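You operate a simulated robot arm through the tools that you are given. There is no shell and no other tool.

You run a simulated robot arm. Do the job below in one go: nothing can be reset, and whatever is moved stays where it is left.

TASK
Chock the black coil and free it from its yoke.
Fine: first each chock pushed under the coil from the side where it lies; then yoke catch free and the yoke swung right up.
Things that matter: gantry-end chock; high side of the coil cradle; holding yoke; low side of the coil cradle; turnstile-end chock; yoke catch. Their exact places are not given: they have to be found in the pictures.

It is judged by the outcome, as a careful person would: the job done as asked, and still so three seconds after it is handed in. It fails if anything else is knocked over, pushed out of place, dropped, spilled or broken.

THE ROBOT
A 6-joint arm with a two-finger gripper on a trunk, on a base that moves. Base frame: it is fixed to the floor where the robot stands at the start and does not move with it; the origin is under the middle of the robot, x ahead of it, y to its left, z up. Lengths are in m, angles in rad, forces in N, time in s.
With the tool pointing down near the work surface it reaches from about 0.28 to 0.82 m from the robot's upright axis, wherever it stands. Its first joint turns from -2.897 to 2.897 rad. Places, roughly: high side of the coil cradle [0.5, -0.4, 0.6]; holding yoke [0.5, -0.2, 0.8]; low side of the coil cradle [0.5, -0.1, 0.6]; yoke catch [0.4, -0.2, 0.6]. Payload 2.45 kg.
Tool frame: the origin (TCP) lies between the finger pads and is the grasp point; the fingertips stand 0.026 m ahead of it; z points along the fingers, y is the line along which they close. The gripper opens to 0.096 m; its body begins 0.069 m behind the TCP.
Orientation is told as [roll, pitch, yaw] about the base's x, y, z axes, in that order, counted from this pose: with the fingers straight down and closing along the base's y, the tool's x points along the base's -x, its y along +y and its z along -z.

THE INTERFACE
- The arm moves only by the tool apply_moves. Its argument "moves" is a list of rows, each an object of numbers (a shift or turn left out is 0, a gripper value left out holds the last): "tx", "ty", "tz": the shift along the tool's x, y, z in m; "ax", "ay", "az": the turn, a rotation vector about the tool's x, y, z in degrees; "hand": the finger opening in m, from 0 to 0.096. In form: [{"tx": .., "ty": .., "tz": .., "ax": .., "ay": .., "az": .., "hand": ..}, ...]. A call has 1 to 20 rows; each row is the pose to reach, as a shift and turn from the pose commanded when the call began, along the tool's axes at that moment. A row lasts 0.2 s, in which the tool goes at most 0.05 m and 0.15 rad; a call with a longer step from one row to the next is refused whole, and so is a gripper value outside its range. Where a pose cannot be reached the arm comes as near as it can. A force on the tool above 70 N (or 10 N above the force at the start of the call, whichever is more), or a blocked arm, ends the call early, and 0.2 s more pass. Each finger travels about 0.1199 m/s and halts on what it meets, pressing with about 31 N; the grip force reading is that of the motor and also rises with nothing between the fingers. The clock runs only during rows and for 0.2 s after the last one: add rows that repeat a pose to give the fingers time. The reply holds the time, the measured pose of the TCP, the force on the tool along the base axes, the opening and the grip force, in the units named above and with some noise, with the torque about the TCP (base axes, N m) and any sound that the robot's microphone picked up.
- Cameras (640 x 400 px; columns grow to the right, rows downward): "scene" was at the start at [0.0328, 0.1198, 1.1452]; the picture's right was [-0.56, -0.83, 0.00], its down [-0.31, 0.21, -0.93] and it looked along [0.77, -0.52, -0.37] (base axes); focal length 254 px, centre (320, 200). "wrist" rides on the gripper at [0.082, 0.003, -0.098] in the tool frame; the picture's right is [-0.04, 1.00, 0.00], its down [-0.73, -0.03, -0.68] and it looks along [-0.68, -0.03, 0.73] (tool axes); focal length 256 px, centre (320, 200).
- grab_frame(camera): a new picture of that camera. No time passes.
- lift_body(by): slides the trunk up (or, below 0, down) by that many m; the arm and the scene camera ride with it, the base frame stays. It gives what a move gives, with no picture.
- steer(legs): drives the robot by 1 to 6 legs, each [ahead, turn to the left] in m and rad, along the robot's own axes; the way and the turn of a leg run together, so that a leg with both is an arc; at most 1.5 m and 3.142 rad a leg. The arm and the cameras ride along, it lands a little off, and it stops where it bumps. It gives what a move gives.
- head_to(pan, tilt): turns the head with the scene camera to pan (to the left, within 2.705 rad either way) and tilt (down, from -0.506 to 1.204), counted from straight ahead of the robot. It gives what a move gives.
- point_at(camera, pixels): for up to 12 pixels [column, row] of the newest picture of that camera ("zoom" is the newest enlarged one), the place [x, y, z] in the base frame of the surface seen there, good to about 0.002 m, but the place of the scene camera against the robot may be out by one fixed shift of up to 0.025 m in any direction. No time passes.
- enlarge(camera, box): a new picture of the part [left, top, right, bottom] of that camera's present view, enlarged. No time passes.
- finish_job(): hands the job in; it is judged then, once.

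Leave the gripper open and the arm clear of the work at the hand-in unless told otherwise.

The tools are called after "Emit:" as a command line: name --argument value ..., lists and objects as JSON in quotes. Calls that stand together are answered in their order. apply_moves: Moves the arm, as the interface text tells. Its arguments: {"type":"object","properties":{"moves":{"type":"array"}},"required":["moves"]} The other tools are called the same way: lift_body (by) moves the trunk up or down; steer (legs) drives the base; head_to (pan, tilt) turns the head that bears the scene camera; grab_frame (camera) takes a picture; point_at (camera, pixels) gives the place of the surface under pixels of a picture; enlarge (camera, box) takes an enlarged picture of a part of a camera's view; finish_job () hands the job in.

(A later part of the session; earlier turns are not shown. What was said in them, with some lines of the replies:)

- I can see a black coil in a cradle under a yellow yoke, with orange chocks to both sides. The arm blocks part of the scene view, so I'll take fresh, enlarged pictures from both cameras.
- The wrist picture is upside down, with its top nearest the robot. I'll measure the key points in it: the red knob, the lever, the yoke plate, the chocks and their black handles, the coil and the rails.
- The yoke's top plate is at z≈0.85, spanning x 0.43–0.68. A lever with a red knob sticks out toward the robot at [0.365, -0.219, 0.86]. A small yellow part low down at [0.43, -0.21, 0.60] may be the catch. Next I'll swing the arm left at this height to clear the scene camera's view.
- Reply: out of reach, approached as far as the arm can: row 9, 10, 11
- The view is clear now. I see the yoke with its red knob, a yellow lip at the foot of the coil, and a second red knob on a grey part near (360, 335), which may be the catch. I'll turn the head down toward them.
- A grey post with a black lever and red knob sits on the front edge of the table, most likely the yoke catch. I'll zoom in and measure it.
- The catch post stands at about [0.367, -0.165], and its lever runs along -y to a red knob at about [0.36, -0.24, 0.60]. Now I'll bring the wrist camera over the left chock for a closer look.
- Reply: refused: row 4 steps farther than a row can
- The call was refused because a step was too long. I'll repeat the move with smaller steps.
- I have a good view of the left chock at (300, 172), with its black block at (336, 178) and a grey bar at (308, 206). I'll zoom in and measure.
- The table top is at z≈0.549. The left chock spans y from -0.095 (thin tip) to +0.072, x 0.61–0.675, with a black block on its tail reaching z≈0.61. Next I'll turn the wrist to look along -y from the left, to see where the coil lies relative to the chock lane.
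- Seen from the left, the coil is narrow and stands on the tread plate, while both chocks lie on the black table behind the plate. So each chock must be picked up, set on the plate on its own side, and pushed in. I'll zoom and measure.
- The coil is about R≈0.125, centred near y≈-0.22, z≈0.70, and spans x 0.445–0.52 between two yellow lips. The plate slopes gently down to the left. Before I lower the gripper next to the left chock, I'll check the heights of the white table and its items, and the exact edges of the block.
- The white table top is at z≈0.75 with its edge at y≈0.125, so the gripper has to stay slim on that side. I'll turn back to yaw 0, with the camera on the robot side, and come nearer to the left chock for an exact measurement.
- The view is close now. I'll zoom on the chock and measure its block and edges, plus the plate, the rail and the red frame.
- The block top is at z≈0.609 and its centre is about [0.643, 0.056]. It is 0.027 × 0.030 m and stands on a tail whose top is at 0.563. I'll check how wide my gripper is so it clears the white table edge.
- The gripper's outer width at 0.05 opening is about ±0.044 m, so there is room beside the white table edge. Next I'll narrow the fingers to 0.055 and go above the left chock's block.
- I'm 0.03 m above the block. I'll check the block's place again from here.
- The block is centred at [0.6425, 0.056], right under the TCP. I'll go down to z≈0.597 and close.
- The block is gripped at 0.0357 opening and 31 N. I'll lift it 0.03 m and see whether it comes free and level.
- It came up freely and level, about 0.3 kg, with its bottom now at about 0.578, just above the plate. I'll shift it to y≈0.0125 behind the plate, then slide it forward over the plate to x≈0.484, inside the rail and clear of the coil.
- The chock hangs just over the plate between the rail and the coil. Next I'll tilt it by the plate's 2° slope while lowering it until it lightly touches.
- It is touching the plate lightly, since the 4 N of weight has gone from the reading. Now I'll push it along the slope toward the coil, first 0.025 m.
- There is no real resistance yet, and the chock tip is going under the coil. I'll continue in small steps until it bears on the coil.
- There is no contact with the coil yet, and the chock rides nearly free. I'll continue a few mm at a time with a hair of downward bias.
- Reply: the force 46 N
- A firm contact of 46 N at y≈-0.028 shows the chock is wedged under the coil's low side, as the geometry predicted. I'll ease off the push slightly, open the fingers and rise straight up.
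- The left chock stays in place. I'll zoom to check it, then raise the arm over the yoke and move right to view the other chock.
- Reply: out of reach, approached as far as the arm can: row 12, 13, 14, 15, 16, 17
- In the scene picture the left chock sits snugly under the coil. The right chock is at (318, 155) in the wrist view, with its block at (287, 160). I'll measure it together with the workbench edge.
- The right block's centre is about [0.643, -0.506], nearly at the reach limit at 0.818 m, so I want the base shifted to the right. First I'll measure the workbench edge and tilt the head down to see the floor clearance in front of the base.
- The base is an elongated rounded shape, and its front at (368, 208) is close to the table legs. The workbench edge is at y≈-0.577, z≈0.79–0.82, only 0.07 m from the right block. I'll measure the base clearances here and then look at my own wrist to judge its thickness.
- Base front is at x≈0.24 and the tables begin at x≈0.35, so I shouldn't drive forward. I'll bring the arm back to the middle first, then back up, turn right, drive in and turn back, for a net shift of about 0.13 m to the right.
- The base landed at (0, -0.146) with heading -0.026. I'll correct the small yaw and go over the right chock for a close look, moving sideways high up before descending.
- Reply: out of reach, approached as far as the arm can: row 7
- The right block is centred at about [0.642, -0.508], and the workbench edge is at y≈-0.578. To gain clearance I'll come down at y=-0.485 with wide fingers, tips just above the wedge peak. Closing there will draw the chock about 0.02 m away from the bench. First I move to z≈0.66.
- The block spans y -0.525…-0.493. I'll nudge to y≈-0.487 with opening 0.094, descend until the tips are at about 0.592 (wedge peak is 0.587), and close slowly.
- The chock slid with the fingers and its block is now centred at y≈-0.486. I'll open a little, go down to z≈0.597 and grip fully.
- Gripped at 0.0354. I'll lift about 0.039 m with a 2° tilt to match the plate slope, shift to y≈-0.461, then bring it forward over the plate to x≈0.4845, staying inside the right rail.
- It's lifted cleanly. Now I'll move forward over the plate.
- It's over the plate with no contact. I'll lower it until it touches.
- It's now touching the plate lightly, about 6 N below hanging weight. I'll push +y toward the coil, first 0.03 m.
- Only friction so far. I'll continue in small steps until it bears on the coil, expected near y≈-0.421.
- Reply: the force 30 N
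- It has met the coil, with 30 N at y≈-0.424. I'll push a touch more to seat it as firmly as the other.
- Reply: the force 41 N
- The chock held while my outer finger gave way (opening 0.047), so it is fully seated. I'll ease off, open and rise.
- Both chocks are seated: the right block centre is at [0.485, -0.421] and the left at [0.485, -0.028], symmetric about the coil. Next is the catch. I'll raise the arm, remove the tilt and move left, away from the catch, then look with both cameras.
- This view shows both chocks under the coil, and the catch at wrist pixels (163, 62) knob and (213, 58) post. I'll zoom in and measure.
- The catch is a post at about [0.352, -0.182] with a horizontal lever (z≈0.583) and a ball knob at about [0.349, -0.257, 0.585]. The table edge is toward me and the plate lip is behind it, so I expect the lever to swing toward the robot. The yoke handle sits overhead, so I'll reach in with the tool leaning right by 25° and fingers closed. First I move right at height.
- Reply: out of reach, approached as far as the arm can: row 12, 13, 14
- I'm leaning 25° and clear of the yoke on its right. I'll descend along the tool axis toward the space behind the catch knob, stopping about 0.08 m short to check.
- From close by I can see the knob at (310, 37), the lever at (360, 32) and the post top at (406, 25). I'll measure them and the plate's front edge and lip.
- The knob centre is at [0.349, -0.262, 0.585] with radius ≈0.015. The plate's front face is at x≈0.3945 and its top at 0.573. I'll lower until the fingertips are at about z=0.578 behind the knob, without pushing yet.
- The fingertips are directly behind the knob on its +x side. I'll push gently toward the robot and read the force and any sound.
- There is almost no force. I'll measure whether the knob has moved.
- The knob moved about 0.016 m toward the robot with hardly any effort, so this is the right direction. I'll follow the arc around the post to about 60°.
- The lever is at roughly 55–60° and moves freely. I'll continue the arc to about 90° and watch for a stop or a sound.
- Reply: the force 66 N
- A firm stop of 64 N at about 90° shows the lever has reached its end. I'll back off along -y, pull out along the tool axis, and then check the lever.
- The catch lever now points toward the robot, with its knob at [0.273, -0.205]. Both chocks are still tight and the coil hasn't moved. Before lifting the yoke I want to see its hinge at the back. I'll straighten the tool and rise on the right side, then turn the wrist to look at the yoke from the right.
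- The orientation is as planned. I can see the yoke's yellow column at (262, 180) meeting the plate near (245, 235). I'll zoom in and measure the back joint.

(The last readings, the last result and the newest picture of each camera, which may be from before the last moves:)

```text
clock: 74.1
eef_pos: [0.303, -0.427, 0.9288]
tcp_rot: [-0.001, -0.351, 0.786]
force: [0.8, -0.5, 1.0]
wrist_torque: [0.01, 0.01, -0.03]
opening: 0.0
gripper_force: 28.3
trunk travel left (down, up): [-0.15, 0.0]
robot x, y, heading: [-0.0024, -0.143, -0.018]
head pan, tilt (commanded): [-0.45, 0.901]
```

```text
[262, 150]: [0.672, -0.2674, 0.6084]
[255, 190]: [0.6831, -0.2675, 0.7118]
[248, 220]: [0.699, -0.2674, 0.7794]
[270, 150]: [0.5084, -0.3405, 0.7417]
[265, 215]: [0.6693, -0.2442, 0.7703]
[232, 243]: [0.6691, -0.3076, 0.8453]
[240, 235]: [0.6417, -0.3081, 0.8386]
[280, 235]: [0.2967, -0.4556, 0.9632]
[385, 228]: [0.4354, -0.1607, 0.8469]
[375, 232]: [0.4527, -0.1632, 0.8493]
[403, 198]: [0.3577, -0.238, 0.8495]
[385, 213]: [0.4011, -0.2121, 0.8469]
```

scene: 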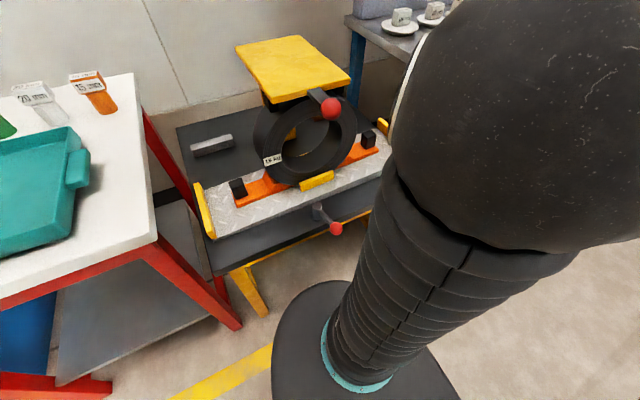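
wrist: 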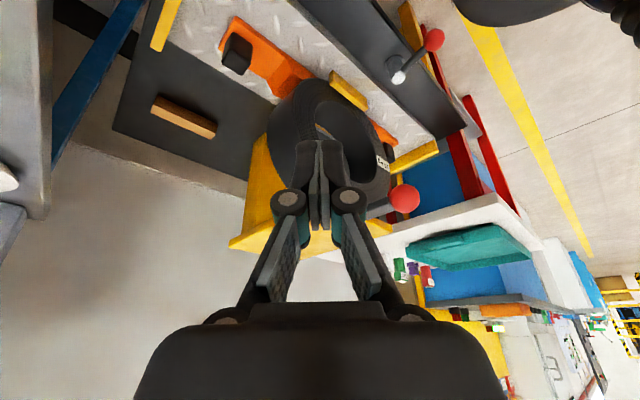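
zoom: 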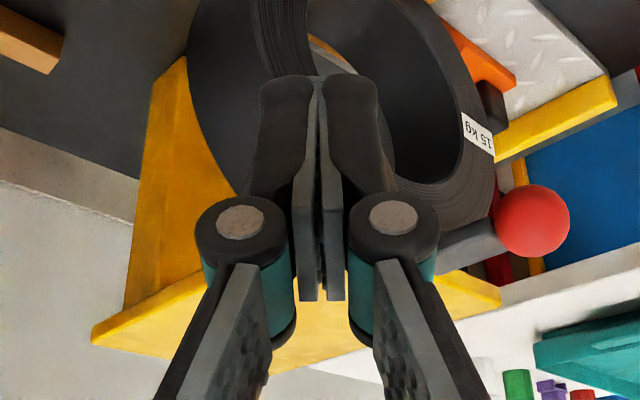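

The yoke plate spans x 0.43–0.69 at z 0.833–0.85 and sits on a column at x 0.67–0.73. I'll use the closed fingers as a bar from the front right, pointing diagonally and horizontally, under the black handle behind the red knob, then lift along the arc. First I pitch the tool to horizontal while staying clear.

Emit:
apply_moves --moves '[{"tx": -0.0014, "ty": 0.011, "tz": 0.004, "ay": -7.8}, {"tx": -0.0027, "ty": 0.022, "tz": 0.008, "ay": -15.6}, {"tx": -0.0041, "ty": 0.033, "tz": 0.012, "ay": -23.4}, {"tx": -0.0055, "ty": 0.044, "tz": 0.016, "ay": -31.2}, {"tx": -0.0068, "ty": 0.055, "tz": 0.02, "ay": -39}, {"tx": -0.0082, "ty": 0.066, "tz": 0.024, "ay": -46.8}, {"tx": -0.0096, "ty": 0.077, "tz": 0.028, "ay": -54.6}, {"tx": -0.0109, "ty": 0.088, "tz": 0.032, "ay": -62.4}, {"tx": -0.0123, "ty": 0.099, "tz": 0.0364, "ay": -70}, {"tx": -0.0123, "ty": 0.099, "tz": 0.0364, "ay": -70}]'

Emit:
grab_frame --camera "wrist"

Emit:
grab_frame --camera "scene"

```text
clock: 76.3
eef_pos: [0.3112, -0.3255, 0.8774]
tcp_rot: [-2.456, -1.569, -3.041]
force: [0.0, -0.3, 0.5]
wrist_torque: [0.01, 0.02, -0.02]
opening: 0.0
gripper_force: 28.5
out of reach, approached as far as the arm can: row 6, 7, 8, 9, 10
trunk travel left (down, up): [-0.15, 0.0]
robot x, y, heading: [-0.0046, -0.1433, -0.022]
head pan, tilt (commanded): [-0.45, 0.901]
```

```text
taken
```

wrist: 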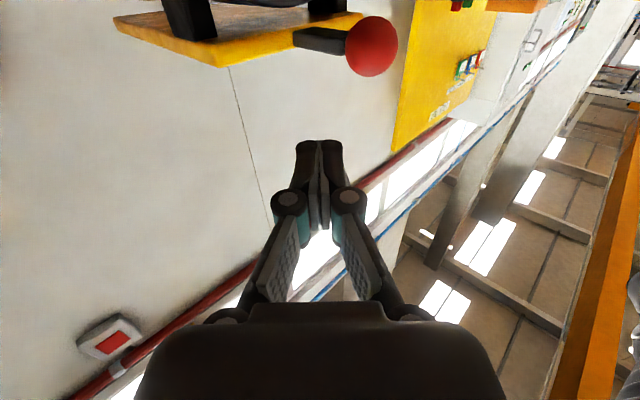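

```text
taken
```

scene: 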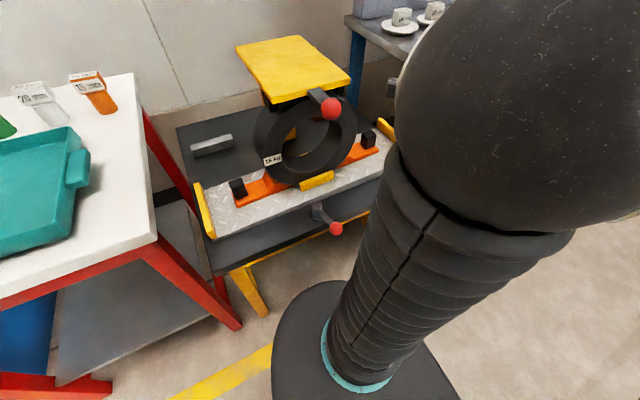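

The tool is now horizontal at 45°, TCP at [0.311, -0.326, 0.877]. I'll lower it to z≈0.79, below the handle, and advance part way.

Emit:
apply_moves --moves '[{"tx": 0.03, "ty": 0.005}, {"tx": 0.06, "ty": 0.01}, {"tx": 0.088, "ty": 0.0153}, {"tx": 0.088, "ty": 0.0153, "tz": 0.03}, {"tx": 0.088, "ty": 0.0153, "tz": 0.05}, {"tx": 0.088, "ty": 0.0153, "tz": 0.05}]'

Emit:
grab_frame --camera "wrist"

Emit:
head_to --pan -0.3 --tilt 0.7

Emit:
grab_frame --camera "scene"

```text
clock: 77.7
eef_pos: [0.3362, -0.2805, 0.7908]
tcp_rot: [2.807, -1.572, -2.022]
force: [0.8, -0.7, 0.1]
wrist_torque: [0.01, 0.02, -0.04]
opening: 0.0
gripper_force: 28.4
trunk travel left (down, up): [-0.15, 0.0]
robot x, y, heading: [-0.0024, -0.1481, -0.026]
head pan, tilt (commanded): [-0.45, 0.901]
```

```text
taken
```

wrist: 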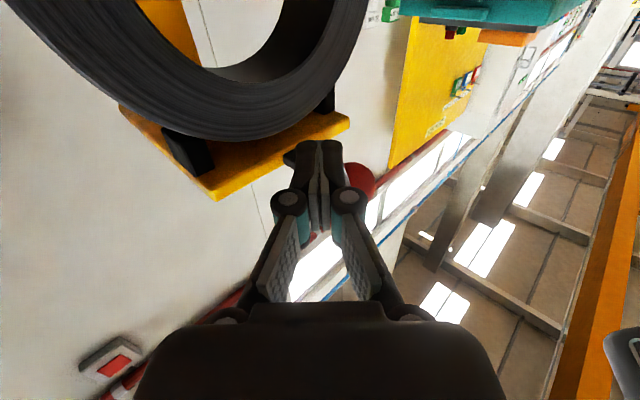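

```text
clock: 78.4
eef_pos: [0.3368, -0.2817, 0.792]
tcp_rot: [-2.345, -1.57, 3.132]
force: [-0.4, -0.4, -0.5]
wrist_torque: [0.0, 0.02, -0.01]
opening: 0.0
gripper_force: 28.5
trunk travel left (down, up): [-0.15, 0.0]
robot x, y, heading: [-0.0006, -0.1444, -0.025]
head pan, tilt (commanded): [-0.3, 0.7]
```

```text
taken
```

scene: 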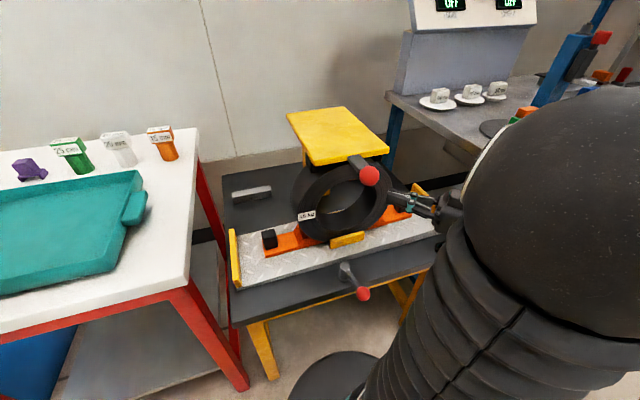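

The fingers are below the handle's height, and the scene picture shows them at (415, 203), right of the coil. I'll advance 0.085 m along the tool so the fingers lie under the handle between the knob and the plate.

Emit:
apply_moves --moves '[{"ty": 0.001, "tz": 0.025}, {"ty": 0.0017, "tz": 0.05}, {"ty": 0.0017, "tz": 0.07}, {"ty": 0.0017, "tz": 0.0845}, {"ty": 0.0017, "tz": 0.0845}]'

Emit:
grab_frame --camera "wrist"

Emit:
enlarge --camera "scene" --box '[260, 90, 460, 270]'

```text
clock: 79.6
eef_pos: [0.3943, -0.2211, 0.7896]
tcp_rot: [-2.707, -1.569, -2.791]
force: [-0.5, 0.1, -0.8]
wrist_torque: [-0.01, 0.02, 0.02]
opening: 0.0
gripper_force: 28.4
trunk travel left (down, up): [-0.15, 0.0]
robot x, y, heading: [-0.001, -0.1451, -0.021]
head pan, tilt (commanded): [-0.3, 0.7]
```

```text
taken
```

wrist: 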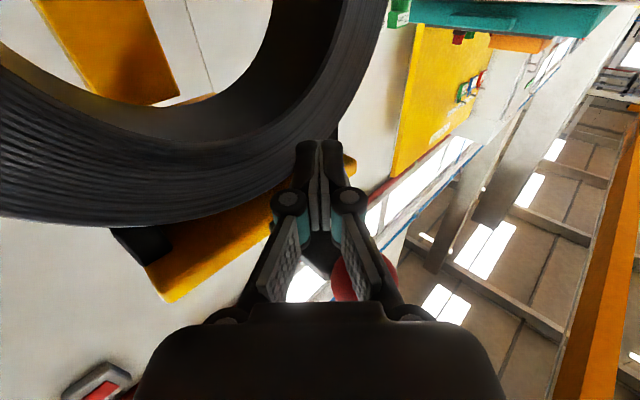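

```text
2.22 times, centred on (360, 180) of scene
```

zoom: 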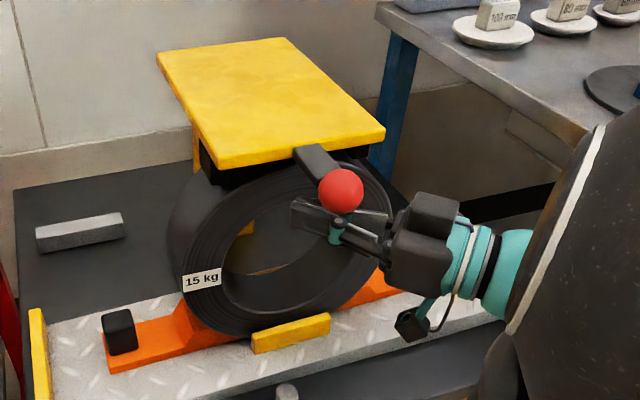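

The fingers lie right under the handle behind the knob. I'll lift gently by 0.045 m and watch the force.

Emit:
apply_moves --moves '[{"tx": -0.012}, {"tx": -0.02}, {"tx": -0.026}, {"tx": -0.032}, {"tx": -0.038}, {"tx": -0.045}, {"tx": -0.045}]'

Emit:
enlarge --camera "scene" --box '[260, 90, 460, 270]'

```text
clock: 81.2
eef_pos: [0.3952, -0.2197, 0.8369]
tcp_rot: [-2.682, -1.57, -2.815]
force: [2.8, -4.5, -3.6]
wrist_torque: [0.03, -0.04, 0.09]
opening: 0.0
gripper_force: 28.7
trunk travel left (down, up): [-0.15, 0.0]
robot x, y, heading: [0.0006, -0.1473, -0.026]
head pan, tilt (commanded): [-0.3, 0.7]
```

```text
2.22 times, centred on (360, 180) of scene
```

zoom: 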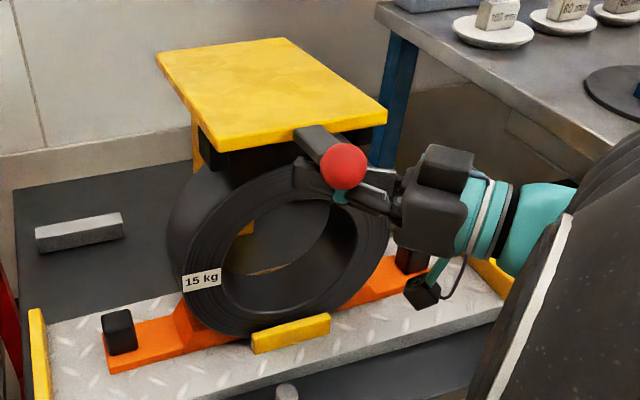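

The yoke rises with only a few newtons, so the catch is free. I'll follow the arc around the back hinge (about x 0.70, z 0.84) up to about 40°.

Emit:
apply_moves --moves '[{"tx": -0.0256, "ty": -0.0033, "tz": 0.0033}, {"tx": -0.0497, "ty": -0.0052, "tz": 0.0052}, {"tx": -0.0737, "ty": -0.0086, "tz": 0.0086}, {"tx": -0.0974, "ty": -0.0134, "tz": 0.0134}, {"tx": -0.1206, "ty": -0.0195, "tz": 0.0195}, {"tx": -0.1432, "ty": -0.0271, "tz": 0.0271}, {"tx": -0.165, "ty": -0.0361, "tz": 0.0361}, {"tx": -0.165, "ty": -0.0361, "tz": 0.0361}]'

Emit:
grab_frame --camera "scene"

Emit:
grab_frame --camera "wrist"

```text
clock: 83.0
eef_pos: [0.4444, -0.2215, 1.0019]
tcp_rot: [-2.087, -1.57, 2.874]
force: [-1.5, 0.8, -2.6]
wrist_torque: [0.0, 0.1, 0.05]
opening: 0.0001
gripper_force: 28.4
trunk travel left (down, up): [-0.15, 0.0]
robot x, y, heading: [0.003, -0.1443, -0.022]
head pan, tilt (commanded): [-0.3, 0.7]
```

```text
taken
```

scene: 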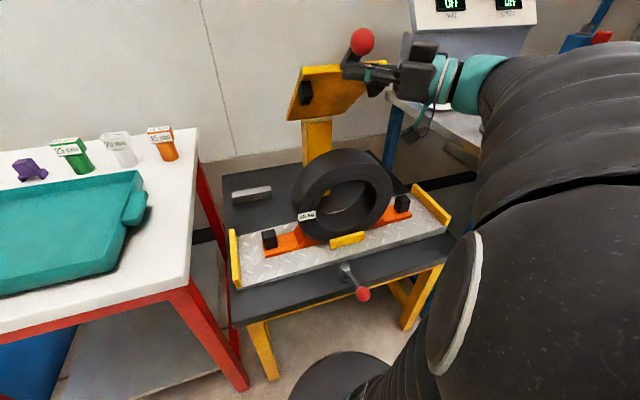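

```text
taken
```

wrist: 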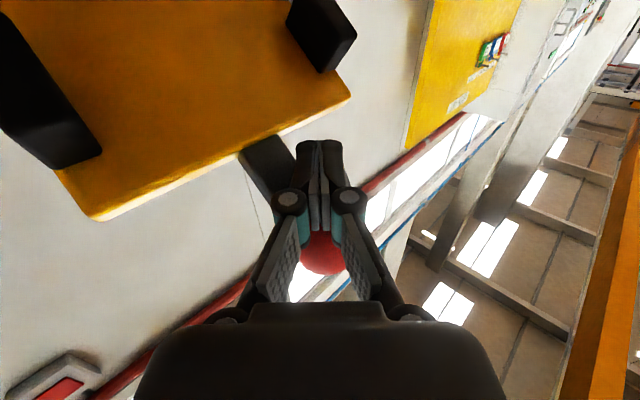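

The yoke is up about 40° and follows smoothly. The coil stays held by the chocks. I'll measure a few plate points to check the hinge location before continuing.

Emit:
point_at --camera "wrist" --pixels '[[95, 212], [340, 100], [150, 60], [230, 140], [200, 60], [323, 255], [265, 170], [100, 170]]'

Emit:
point_at --camera "scene" --pixels '[[362, 40], [304, 70], [290, 118], [318, 122], [315, 150], [345, 90]]'

```text
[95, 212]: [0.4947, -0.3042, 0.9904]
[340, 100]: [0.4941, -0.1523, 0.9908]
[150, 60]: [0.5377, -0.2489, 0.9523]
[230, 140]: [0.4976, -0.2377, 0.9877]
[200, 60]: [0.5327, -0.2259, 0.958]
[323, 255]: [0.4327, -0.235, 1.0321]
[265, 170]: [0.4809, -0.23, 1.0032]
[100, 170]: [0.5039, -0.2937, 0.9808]
```

```text
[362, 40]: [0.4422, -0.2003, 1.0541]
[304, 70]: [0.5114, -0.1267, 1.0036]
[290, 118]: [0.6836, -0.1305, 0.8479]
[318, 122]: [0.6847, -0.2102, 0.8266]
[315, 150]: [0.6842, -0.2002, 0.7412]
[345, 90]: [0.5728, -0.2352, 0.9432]
```

The plate's underside slopes at 41.5°, which puts the hinge near x≈0.675, z≈0.83. With that I'll continue the arc to about 80°.

Emit:
apply_moves --moves '[{"tx": -0.0174, "ty": -0.0095, "tz": 0.0095}, {"tx": -0.0317, "ty": -0.0188, "tz": 0.0188}, {"tx": -0.0483, "ty": -0.0317, "tz": 0.0317}, {"tx": -0.0635, "ty": -0.0455, "tz": 0.0455}, {"tx": -0.0771, "ty": -0.0605, "tz": 0.0605}, {"tx": -0.0889, "ty": -0.0764, "tz": 0.0764}, {"tx": -0.0987, "ty": -0.0931, "tz": 0.0931}, {"tx": -0.1064, "ty": -0.1105, "tz": 0.1105}, {"tx": -0.1064, "ty": -0.1105, "tz": 0.1105}]'

Emit:
grab_frame --camera "scene"

Emit:
grab_frame --camera "wrist"

```text
clock: 85.0
eef_pos: [0.6023, -0.2223, 1.1093]
tcp_rot: [-2.113, -1.572, 2.897]
force: [-0.7, -0.6, 0.5]
wrist_torque: [-0.02, -0.03, -0.02]
opening: 0.0003
gripper_force: 28.5
trunk travel left (down, up): [-0.15, 0.0]
robot x, y, heading: [-0.0008, -0.1423, -0.021]
head pan, tilt (commanded): [-0.3, 0.7]
```

```text
taken
```

scene: 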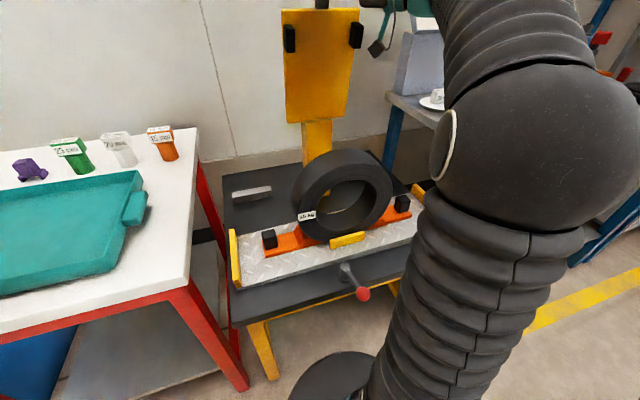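

```text
taken
```

wrist: 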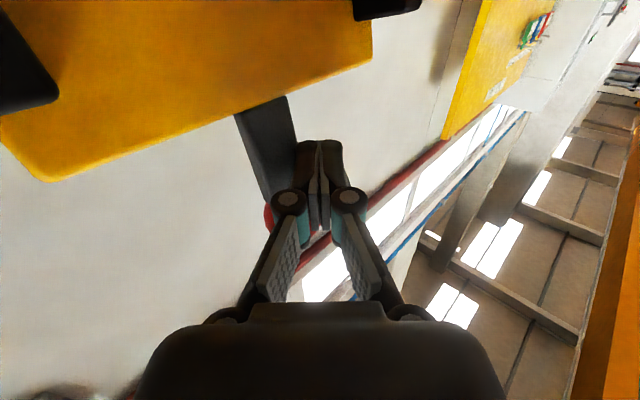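

The yoke looks nearly upright, with no force now. I'll measure its angle.

Emit:
point_at --camera "wrist" --pixels '[[60, 175], [360, 62], [200, 30], [230, 80], [150, 100], [265, 130], [275, 170], [269, 220]]'

Emit:
point_at --camera "scene" --pixels '[[320, 15], [320, 60], [320, 110], [290, 115], [350, 15], [322, 3]]'

```text
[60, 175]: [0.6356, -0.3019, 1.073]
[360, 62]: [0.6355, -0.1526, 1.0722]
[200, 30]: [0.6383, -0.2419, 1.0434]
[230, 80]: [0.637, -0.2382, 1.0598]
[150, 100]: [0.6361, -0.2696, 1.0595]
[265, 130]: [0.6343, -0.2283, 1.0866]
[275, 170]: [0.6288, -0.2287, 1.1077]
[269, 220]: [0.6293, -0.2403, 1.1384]
```

```text
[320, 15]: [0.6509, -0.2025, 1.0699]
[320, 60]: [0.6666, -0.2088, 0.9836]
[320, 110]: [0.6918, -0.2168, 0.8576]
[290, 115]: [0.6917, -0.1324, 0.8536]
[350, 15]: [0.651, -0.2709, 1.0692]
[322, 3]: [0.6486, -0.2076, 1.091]
```

The angle is about 80° and the yoke needs almost no force. I'll push on past vertical to about 95°.

Emit:
apply_moves --moves '[{"tx": -0.0045, "ty": -0.0168, "tz": 0.0168}, {"tx": -0.0077, "ty": -0.0351, "tz": 0.0351}, {"tx": -0.0085, "ty": -0.0538, "tz": 0.0538}, {"tx": -0.0085, "ty": -0.0538, "tz": 0.0538}]'

Emit:
grab_frame --camera "scene"

Emit:
grab_frame --camera "wrist"

```text
clock: 86.0
eef_pos: [0.6764, -0.2208, 1.1161]
tcp_rot: [-2.784, -1.571, -2.715]
force: [0.5, 1.2, -0.1]
wrist_torque: [-0.04, -0.03, -0.04]
opening: 0.0
gripper_force: 28.6
trunk travel left (down, up): [-0.15, 0.0]
robot x, y, heading: [-0.0017, -0.1452, -0.022]
head pan, tilt (commanded): [-0.3, 0.7]
```

```text
taken
```

scene: 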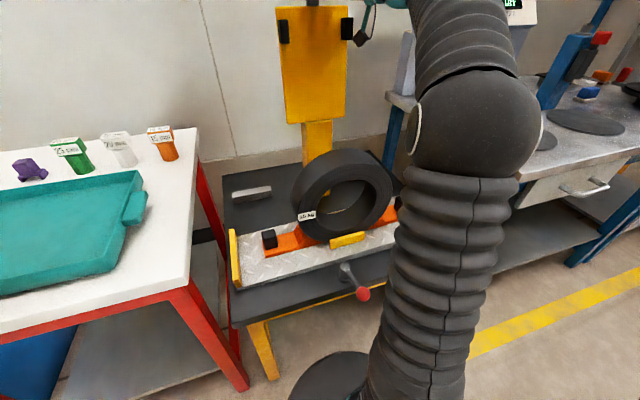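

```text
taken
```

wrist: 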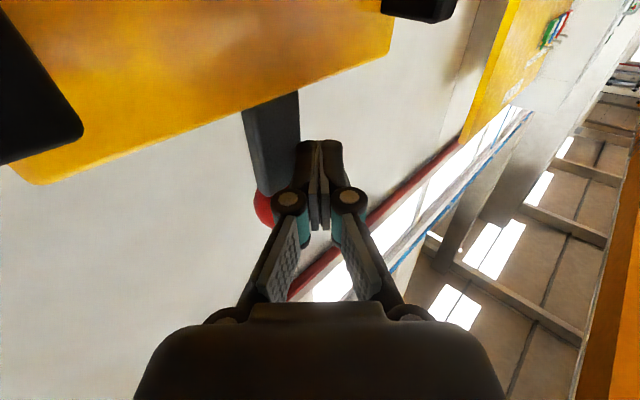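

Emit:
point_at --camera "scene" --pixels '[[315, 15], [315, 60], [315, 110], [290, 115], [345, 100], [280, 15]]'

Emit:
point_at --camera "wrist" --pixels '[[60, 175], [360, 62], [200, 30], [150, 110], [230, 40], [265, 130], [275, 170], [262, 208]]'

```text
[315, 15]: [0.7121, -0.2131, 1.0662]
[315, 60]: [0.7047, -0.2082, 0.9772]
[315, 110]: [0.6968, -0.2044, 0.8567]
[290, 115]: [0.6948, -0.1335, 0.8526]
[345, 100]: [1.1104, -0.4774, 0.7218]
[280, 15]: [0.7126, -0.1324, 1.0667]
```

```text
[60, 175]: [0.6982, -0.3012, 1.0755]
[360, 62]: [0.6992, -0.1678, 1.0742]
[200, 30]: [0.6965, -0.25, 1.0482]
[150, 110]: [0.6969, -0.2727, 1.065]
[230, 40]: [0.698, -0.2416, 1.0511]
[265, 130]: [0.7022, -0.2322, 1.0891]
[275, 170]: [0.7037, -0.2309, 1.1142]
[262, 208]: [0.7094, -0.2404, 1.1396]
```

The yoke is now about 4° past vertical. I'll push a little further to find its stop, in gentle steps.

Emit:
apply_moves --moves '[{"ty": -0.007, "tz": 0.007}, {"ty": -0.014, "tz": 0.014}, {"tx": 0.0, "ty": -0.02, "tz": 0.02}, {"tx": 0.0, "ty": -0.02, "tz": 0.02}]'

Emit:
grab_frame --camera "scene"

Emit:
point_at --camera "scene" --pixels '[[313, 15], [313, 60], [313, 110], [290, 115], [285, 15], [335, 15]]'

```text
clock: 87.0
eef_pos: [0.705, -0.2211, 1.1175]
tcp_rot: [-2.255, -1.569, 3.039]
force: [-8.3, -0.8, -3.2]
wrist_torque: [0.0, 0.17, 0.04]
opening: 0.0
gripper_force: 29.0
trunk travel left (down, up): [-0.15, 0.0]
robot x, y, heading: [-0.0035, -0.1463, -0.021]
head pan, tilt (commanded): [-0.3, 0.7]
```

```text
taken
```

scene: 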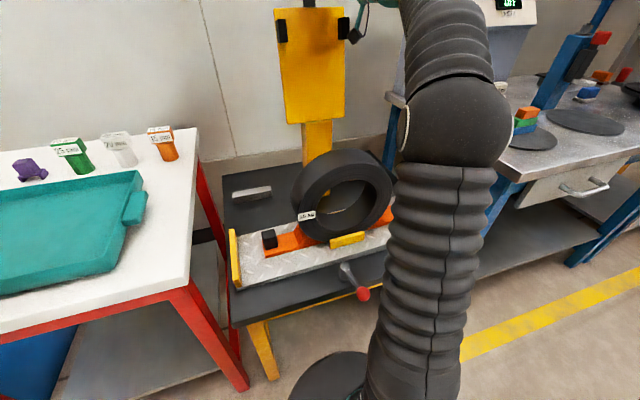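

```text
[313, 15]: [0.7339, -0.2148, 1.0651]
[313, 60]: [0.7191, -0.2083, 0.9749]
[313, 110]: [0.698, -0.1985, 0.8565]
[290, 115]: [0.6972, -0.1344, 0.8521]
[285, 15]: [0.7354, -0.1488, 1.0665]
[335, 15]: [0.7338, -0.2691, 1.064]
```

Now ψ≈100° with 8 N of resistance, possibly the stop. I'll test with a further 0.012 m.

Emit:
apply_moves --moves '[{"ty": -0.003, "tz": 0.003}, {"ty": -0.006, "tz": 0.006}, {"ty": -0.0085, "tz": 0.0085}, {"ty": -0.0085, "tz": 0.0085}]'

Emit:
grab_frame --camera "scene"

Emit:
point_at --camera "scene" --pixels '[[313, 15], [313, 60], [313, 110], [290, 115], [285, 15], [335, 15]]'

```text
clock: 87.6
eef_pos: [0.7062, -0.22, 1.1196]
tcp_rot: [-0.945, -1.566, 1.738]
force: [-34.0, -3.2, -8.4]
wrist_torque: [-0.12, 0.56, 0.25]
opening: 0.0001
gripper_force: 28.5
trunk travel left (down, up): [-0.15, 0.0]
robot x, y, heading: [0.0043, -0.1468, -0.022]
head pan, tilt (commanded): [-0.3, 0.7]
stopped in row 2: the force on the tool passed its limit at 75 N (the readings are from after the stop); the commanded pose is now the measured one
```

```text
taken
```

scene: 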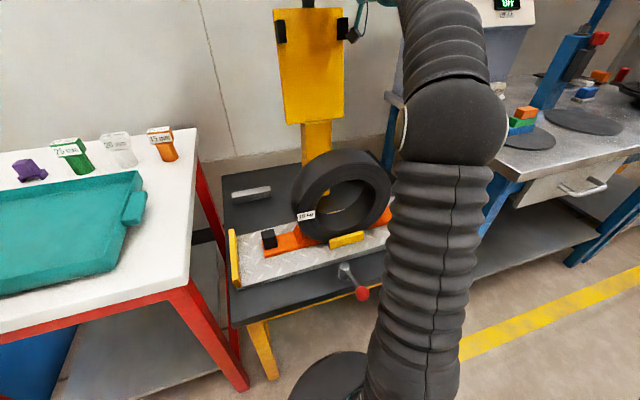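

```text
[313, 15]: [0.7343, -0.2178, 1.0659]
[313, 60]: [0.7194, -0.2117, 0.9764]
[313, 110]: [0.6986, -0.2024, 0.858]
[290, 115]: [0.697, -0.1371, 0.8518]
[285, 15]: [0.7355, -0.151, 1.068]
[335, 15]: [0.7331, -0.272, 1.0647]
```

A hard stop at about 100°, so the yoke is fully up and past vertical. I'll retreat straight back toward the robot and check that the yoke stays.

Emit:
apply_moves --moves '[{"ty": 0.007, "tz": -0.007}, {"ty": 0.02, "tz": -0.02}, {"ty": 0.04, "tz": -0.04}, {"ty": 0.06, "tz": -0.06}, {"ty": 0.06, "tz": -0.06}]'

Emit:
grab_frame --camera "scene"

Emit:
point_at --camera "scene" --pixels '[[313, 15], [313, 60], [313, 110], [290, 115], [285, 15], [335, 15]]'

```text
clock: 88.8
eef_pos: [0.6264, -0.221, 1.1184]
tcp_rot: [-0.322, -1.566, 1.111]
force: [0.7, -0.6, 0.4]
wrist_torque: [-0.01, 0.02, -0.03]
opening: 0.0002
gripper_force: 28.4
trunk travel left (down, up): [-0.15, 0.0]
robot x, y, heading: [0.0015, -0.1453, -0.024]
head pan, tilt (commanded): [-0.3, 0.7]
```

```text
taken
```

scene: 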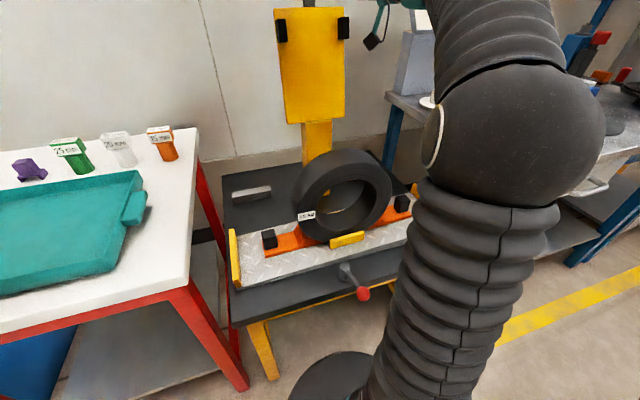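

```text
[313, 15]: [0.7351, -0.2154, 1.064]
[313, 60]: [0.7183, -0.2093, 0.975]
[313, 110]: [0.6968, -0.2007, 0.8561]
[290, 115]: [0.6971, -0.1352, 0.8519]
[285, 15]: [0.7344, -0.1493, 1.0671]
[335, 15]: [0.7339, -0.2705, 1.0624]
```

The yoke stays up at 100° on its own. I'll withdraw the arm fully and turn the tool back down, with the gripper open.

Emit:
apply_moves --moves '[{"ty": 0.028, "tz": -0.028}, {"ty": 0.056, "tz": -0.056}, {"ty": 0.084, "tz": -0.084}, {"ty": 0.112, "tz": -0.112}, {"ty": 0.135, "tz": -0.135}, {"ty": 0.135, "tz": -0.135}]'

Emit:
apply_moves --moves '[{"tx": 0.015, "ay": 8}, {"tx": 0.03, "ay": 16}, {"tx": 0.045, "ay": 24}, {"tx": 0.06, "ay": 32}, {"tx": 0.075, "ay": 40}, {"tx": 0.09, "ay": 48}, {"tx": 0.105, "ay": 56}, {"tx": 0.12, "ay": 64}, {"tx": 0.13, "ay": 72}, {"tx": 0.14, "ay": 80}, {"tx": 0.14, "ay": 88, "hand": 0.03}, {"tx": 0.14, "ay": 90, "hand": 0.06}, {"tx": 0.14, "ay": 90, "hand": 0.09}, {"tx": 0.14, "ay": 90, "hand": 0.09}]'

Emit:
grab_frame --camera "scene"

Emit:
grab_frame --camera "wrist"

```text
clock: 90.2
eef_pos: [0.4328, -0.2229, 1.1176]
tcp_rot: [-0.286, -1.567, 1.075]
force: [0.0, 0.0, -0.1]
wrist_torque: [-0.01, -0.01, 0.04]
opening: 0.0002
gripper_force: 28.3
trunk travel left (down, up): [-0.15, 0.0]
robot x, y, heading: [-0.0004, -0.147, -0.027]
head pan, tilt (commanded): [-0.3, 0.7]
```

```text
clock: 93.2
eef_pos: [0.4326, -0.2228, 0.9761]
tcp_rot: [-0.003, 0.006, 0.79]
force: [0.6, -0.5, 0.4]
wrist_torque: [0.04, 0.05, 0.01]
opening: 0.09
gripper_force: 0.0
trunk travel left (down, up): [-0.15, 0.0]
robot x, y, heading: [-0.0037, -0.144, -0.024]
head pan, tilt (commanded): [-0.3, 0.7]
```

```text
taken
```

scene: 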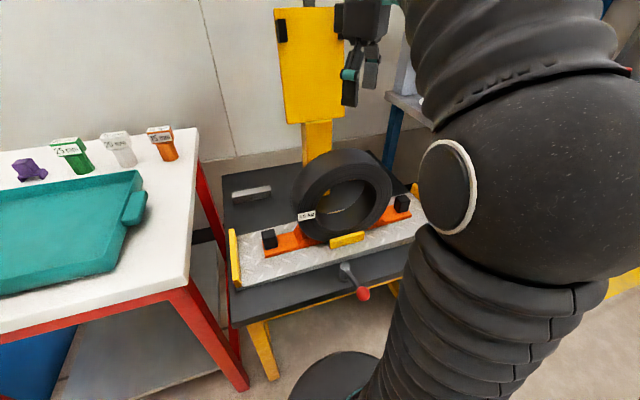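

```text
taken
```

wrist: 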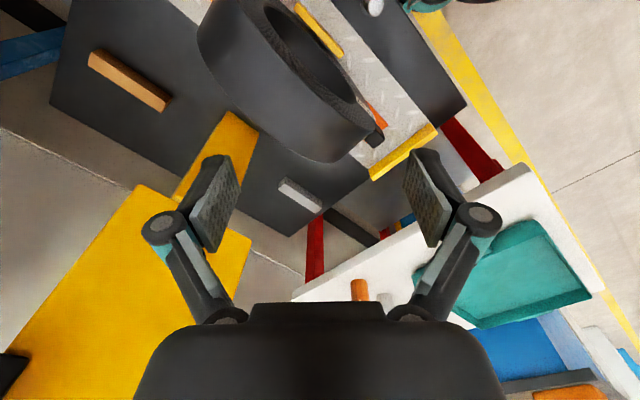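

All looks well. I'll draw the arm back a bit more and check the final positions of the chocks, coil, catch and yoke.

Emit:
apply_moves --moves '[{"tx": 0.04}, {"tx": 0.08}, {"tx": 0.11}, {"tx": 0.11}]'

Emit:
head_to --pan -0.35 --tilt 0.75

Emit:
grab_frame --camera "scene"

Emit:
enlarge --camera "scene" --box '[210, 100, 470, 300]'

Emit:
grab_frame --camera "wrist"

```text
clock: 94.2
eef_pos: [0.3565, -0.2996, 0.9779]
tcp_rot: [-0.002, 0.003, 0.792]
force: [0.5, 0.8, -0.1]
wrist_torque: [-0.02, 0.0, 0.04]
opening: 0.09
gripper_force: 0.1
trunk travel left (down, up): [-0.15, 0.0]
robot x, y, heading: [0.0014, -0.1425, -0.031]
head pan, tilt (commanded): [-0.3, 0.7]
```

```text
clock: 94.8
eef_pos: [0.3576, -0.2989, 0.9781]
tcp_rot: [-0.001, 0.002, 0.792]
force: [0.7, -0.2, 0.0]
wrist_torque: [0.02, -0.03, 0.0]
opening: 0.0904
gripper_force: 0.1
trunk travel left (down, up): [-0.15, 0.0]
robot x, y, heading: [-0.0049, -0.1447, -0.025]
head pan, tilt (commanded): [-0.351, 0.75]
```

```text
taken
```

scene: 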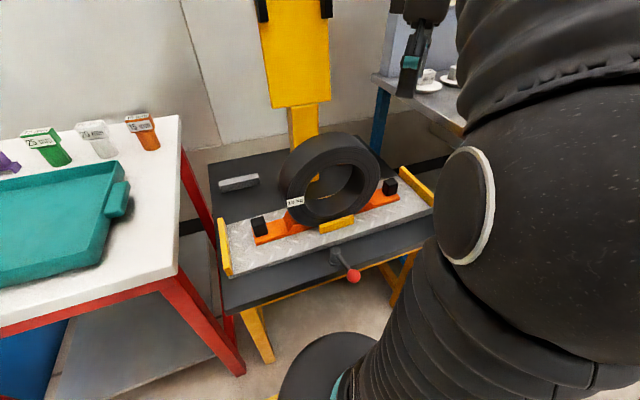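

```text
2.00 times, centred on (340, 200) of scene
```

zoom: 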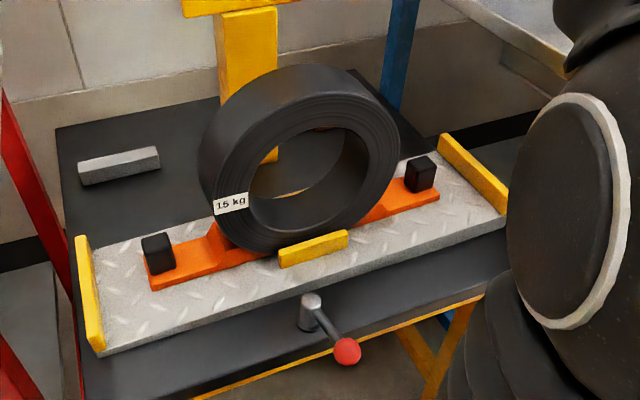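

```text
taken
```

wrist: 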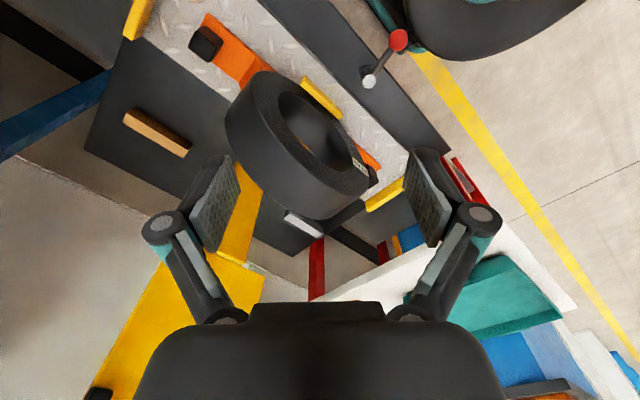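

Coil between both chocks, catch lever swung to the robot, yoke up. I'll take final measurements of the chock blocks and the catch.

Emit:
point_at --camera "wrist" --pixels '[[207, 42], [375, 178], [398, 40], [385, 60], [370, 80], [270, 90]]'

Emit:
point_at --camera "scene" --pixels '[[258, 222], [390, 182], [353, 276], [335, 250], [300, 60], [300, 95], [283, 180]]'

```text
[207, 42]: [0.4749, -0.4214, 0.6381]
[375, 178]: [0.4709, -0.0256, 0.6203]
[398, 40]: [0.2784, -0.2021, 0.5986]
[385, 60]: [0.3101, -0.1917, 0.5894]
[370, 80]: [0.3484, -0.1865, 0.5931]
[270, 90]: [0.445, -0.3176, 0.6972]
```

```text
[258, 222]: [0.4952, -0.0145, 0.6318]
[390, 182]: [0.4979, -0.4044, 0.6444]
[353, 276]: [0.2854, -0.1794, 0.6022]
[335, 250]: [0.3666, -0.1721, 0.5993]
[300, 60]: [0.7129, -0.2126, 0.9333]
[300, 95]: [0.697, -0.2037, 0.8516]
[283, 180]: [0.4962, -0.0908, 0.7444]
```

Everything is in place:
- **Chocks:** both are unmoved and tight against the coil.
- **Catch:** the lever is at its free stop.
- **Yoke:** it stands at 100° against its stop.
- **Arm:** the gripper is open and clear of the work.

I'm handing the job in.

Emit:
finish_job

```text
The job is handed in.
```

The coil is chocked on both sides and free of its yoke, and the job is handed in. I don't have the verdict yet.

- **Chocks:** I lifted each one off the table, set it on the plate on its own side, and pushed it under the coil until it bore firmly. Both were still in place when I measured them at the end, and the coil had not rolled.
- **Yoke catch:** I swung the lever toward the robot, about 75–80° by measurement, until it met a firm stop. The yoke then lifted with only a few newtons.
- **Yoke:** it is swung up to about 100°, just past vertical, against its stop. It stayed there after I let go.

To reach the right-hand chock I moved the robot about 0.15 m to its right. I saw nothing else moved or knocked over. The gripper is open and the arm is clear of the work.
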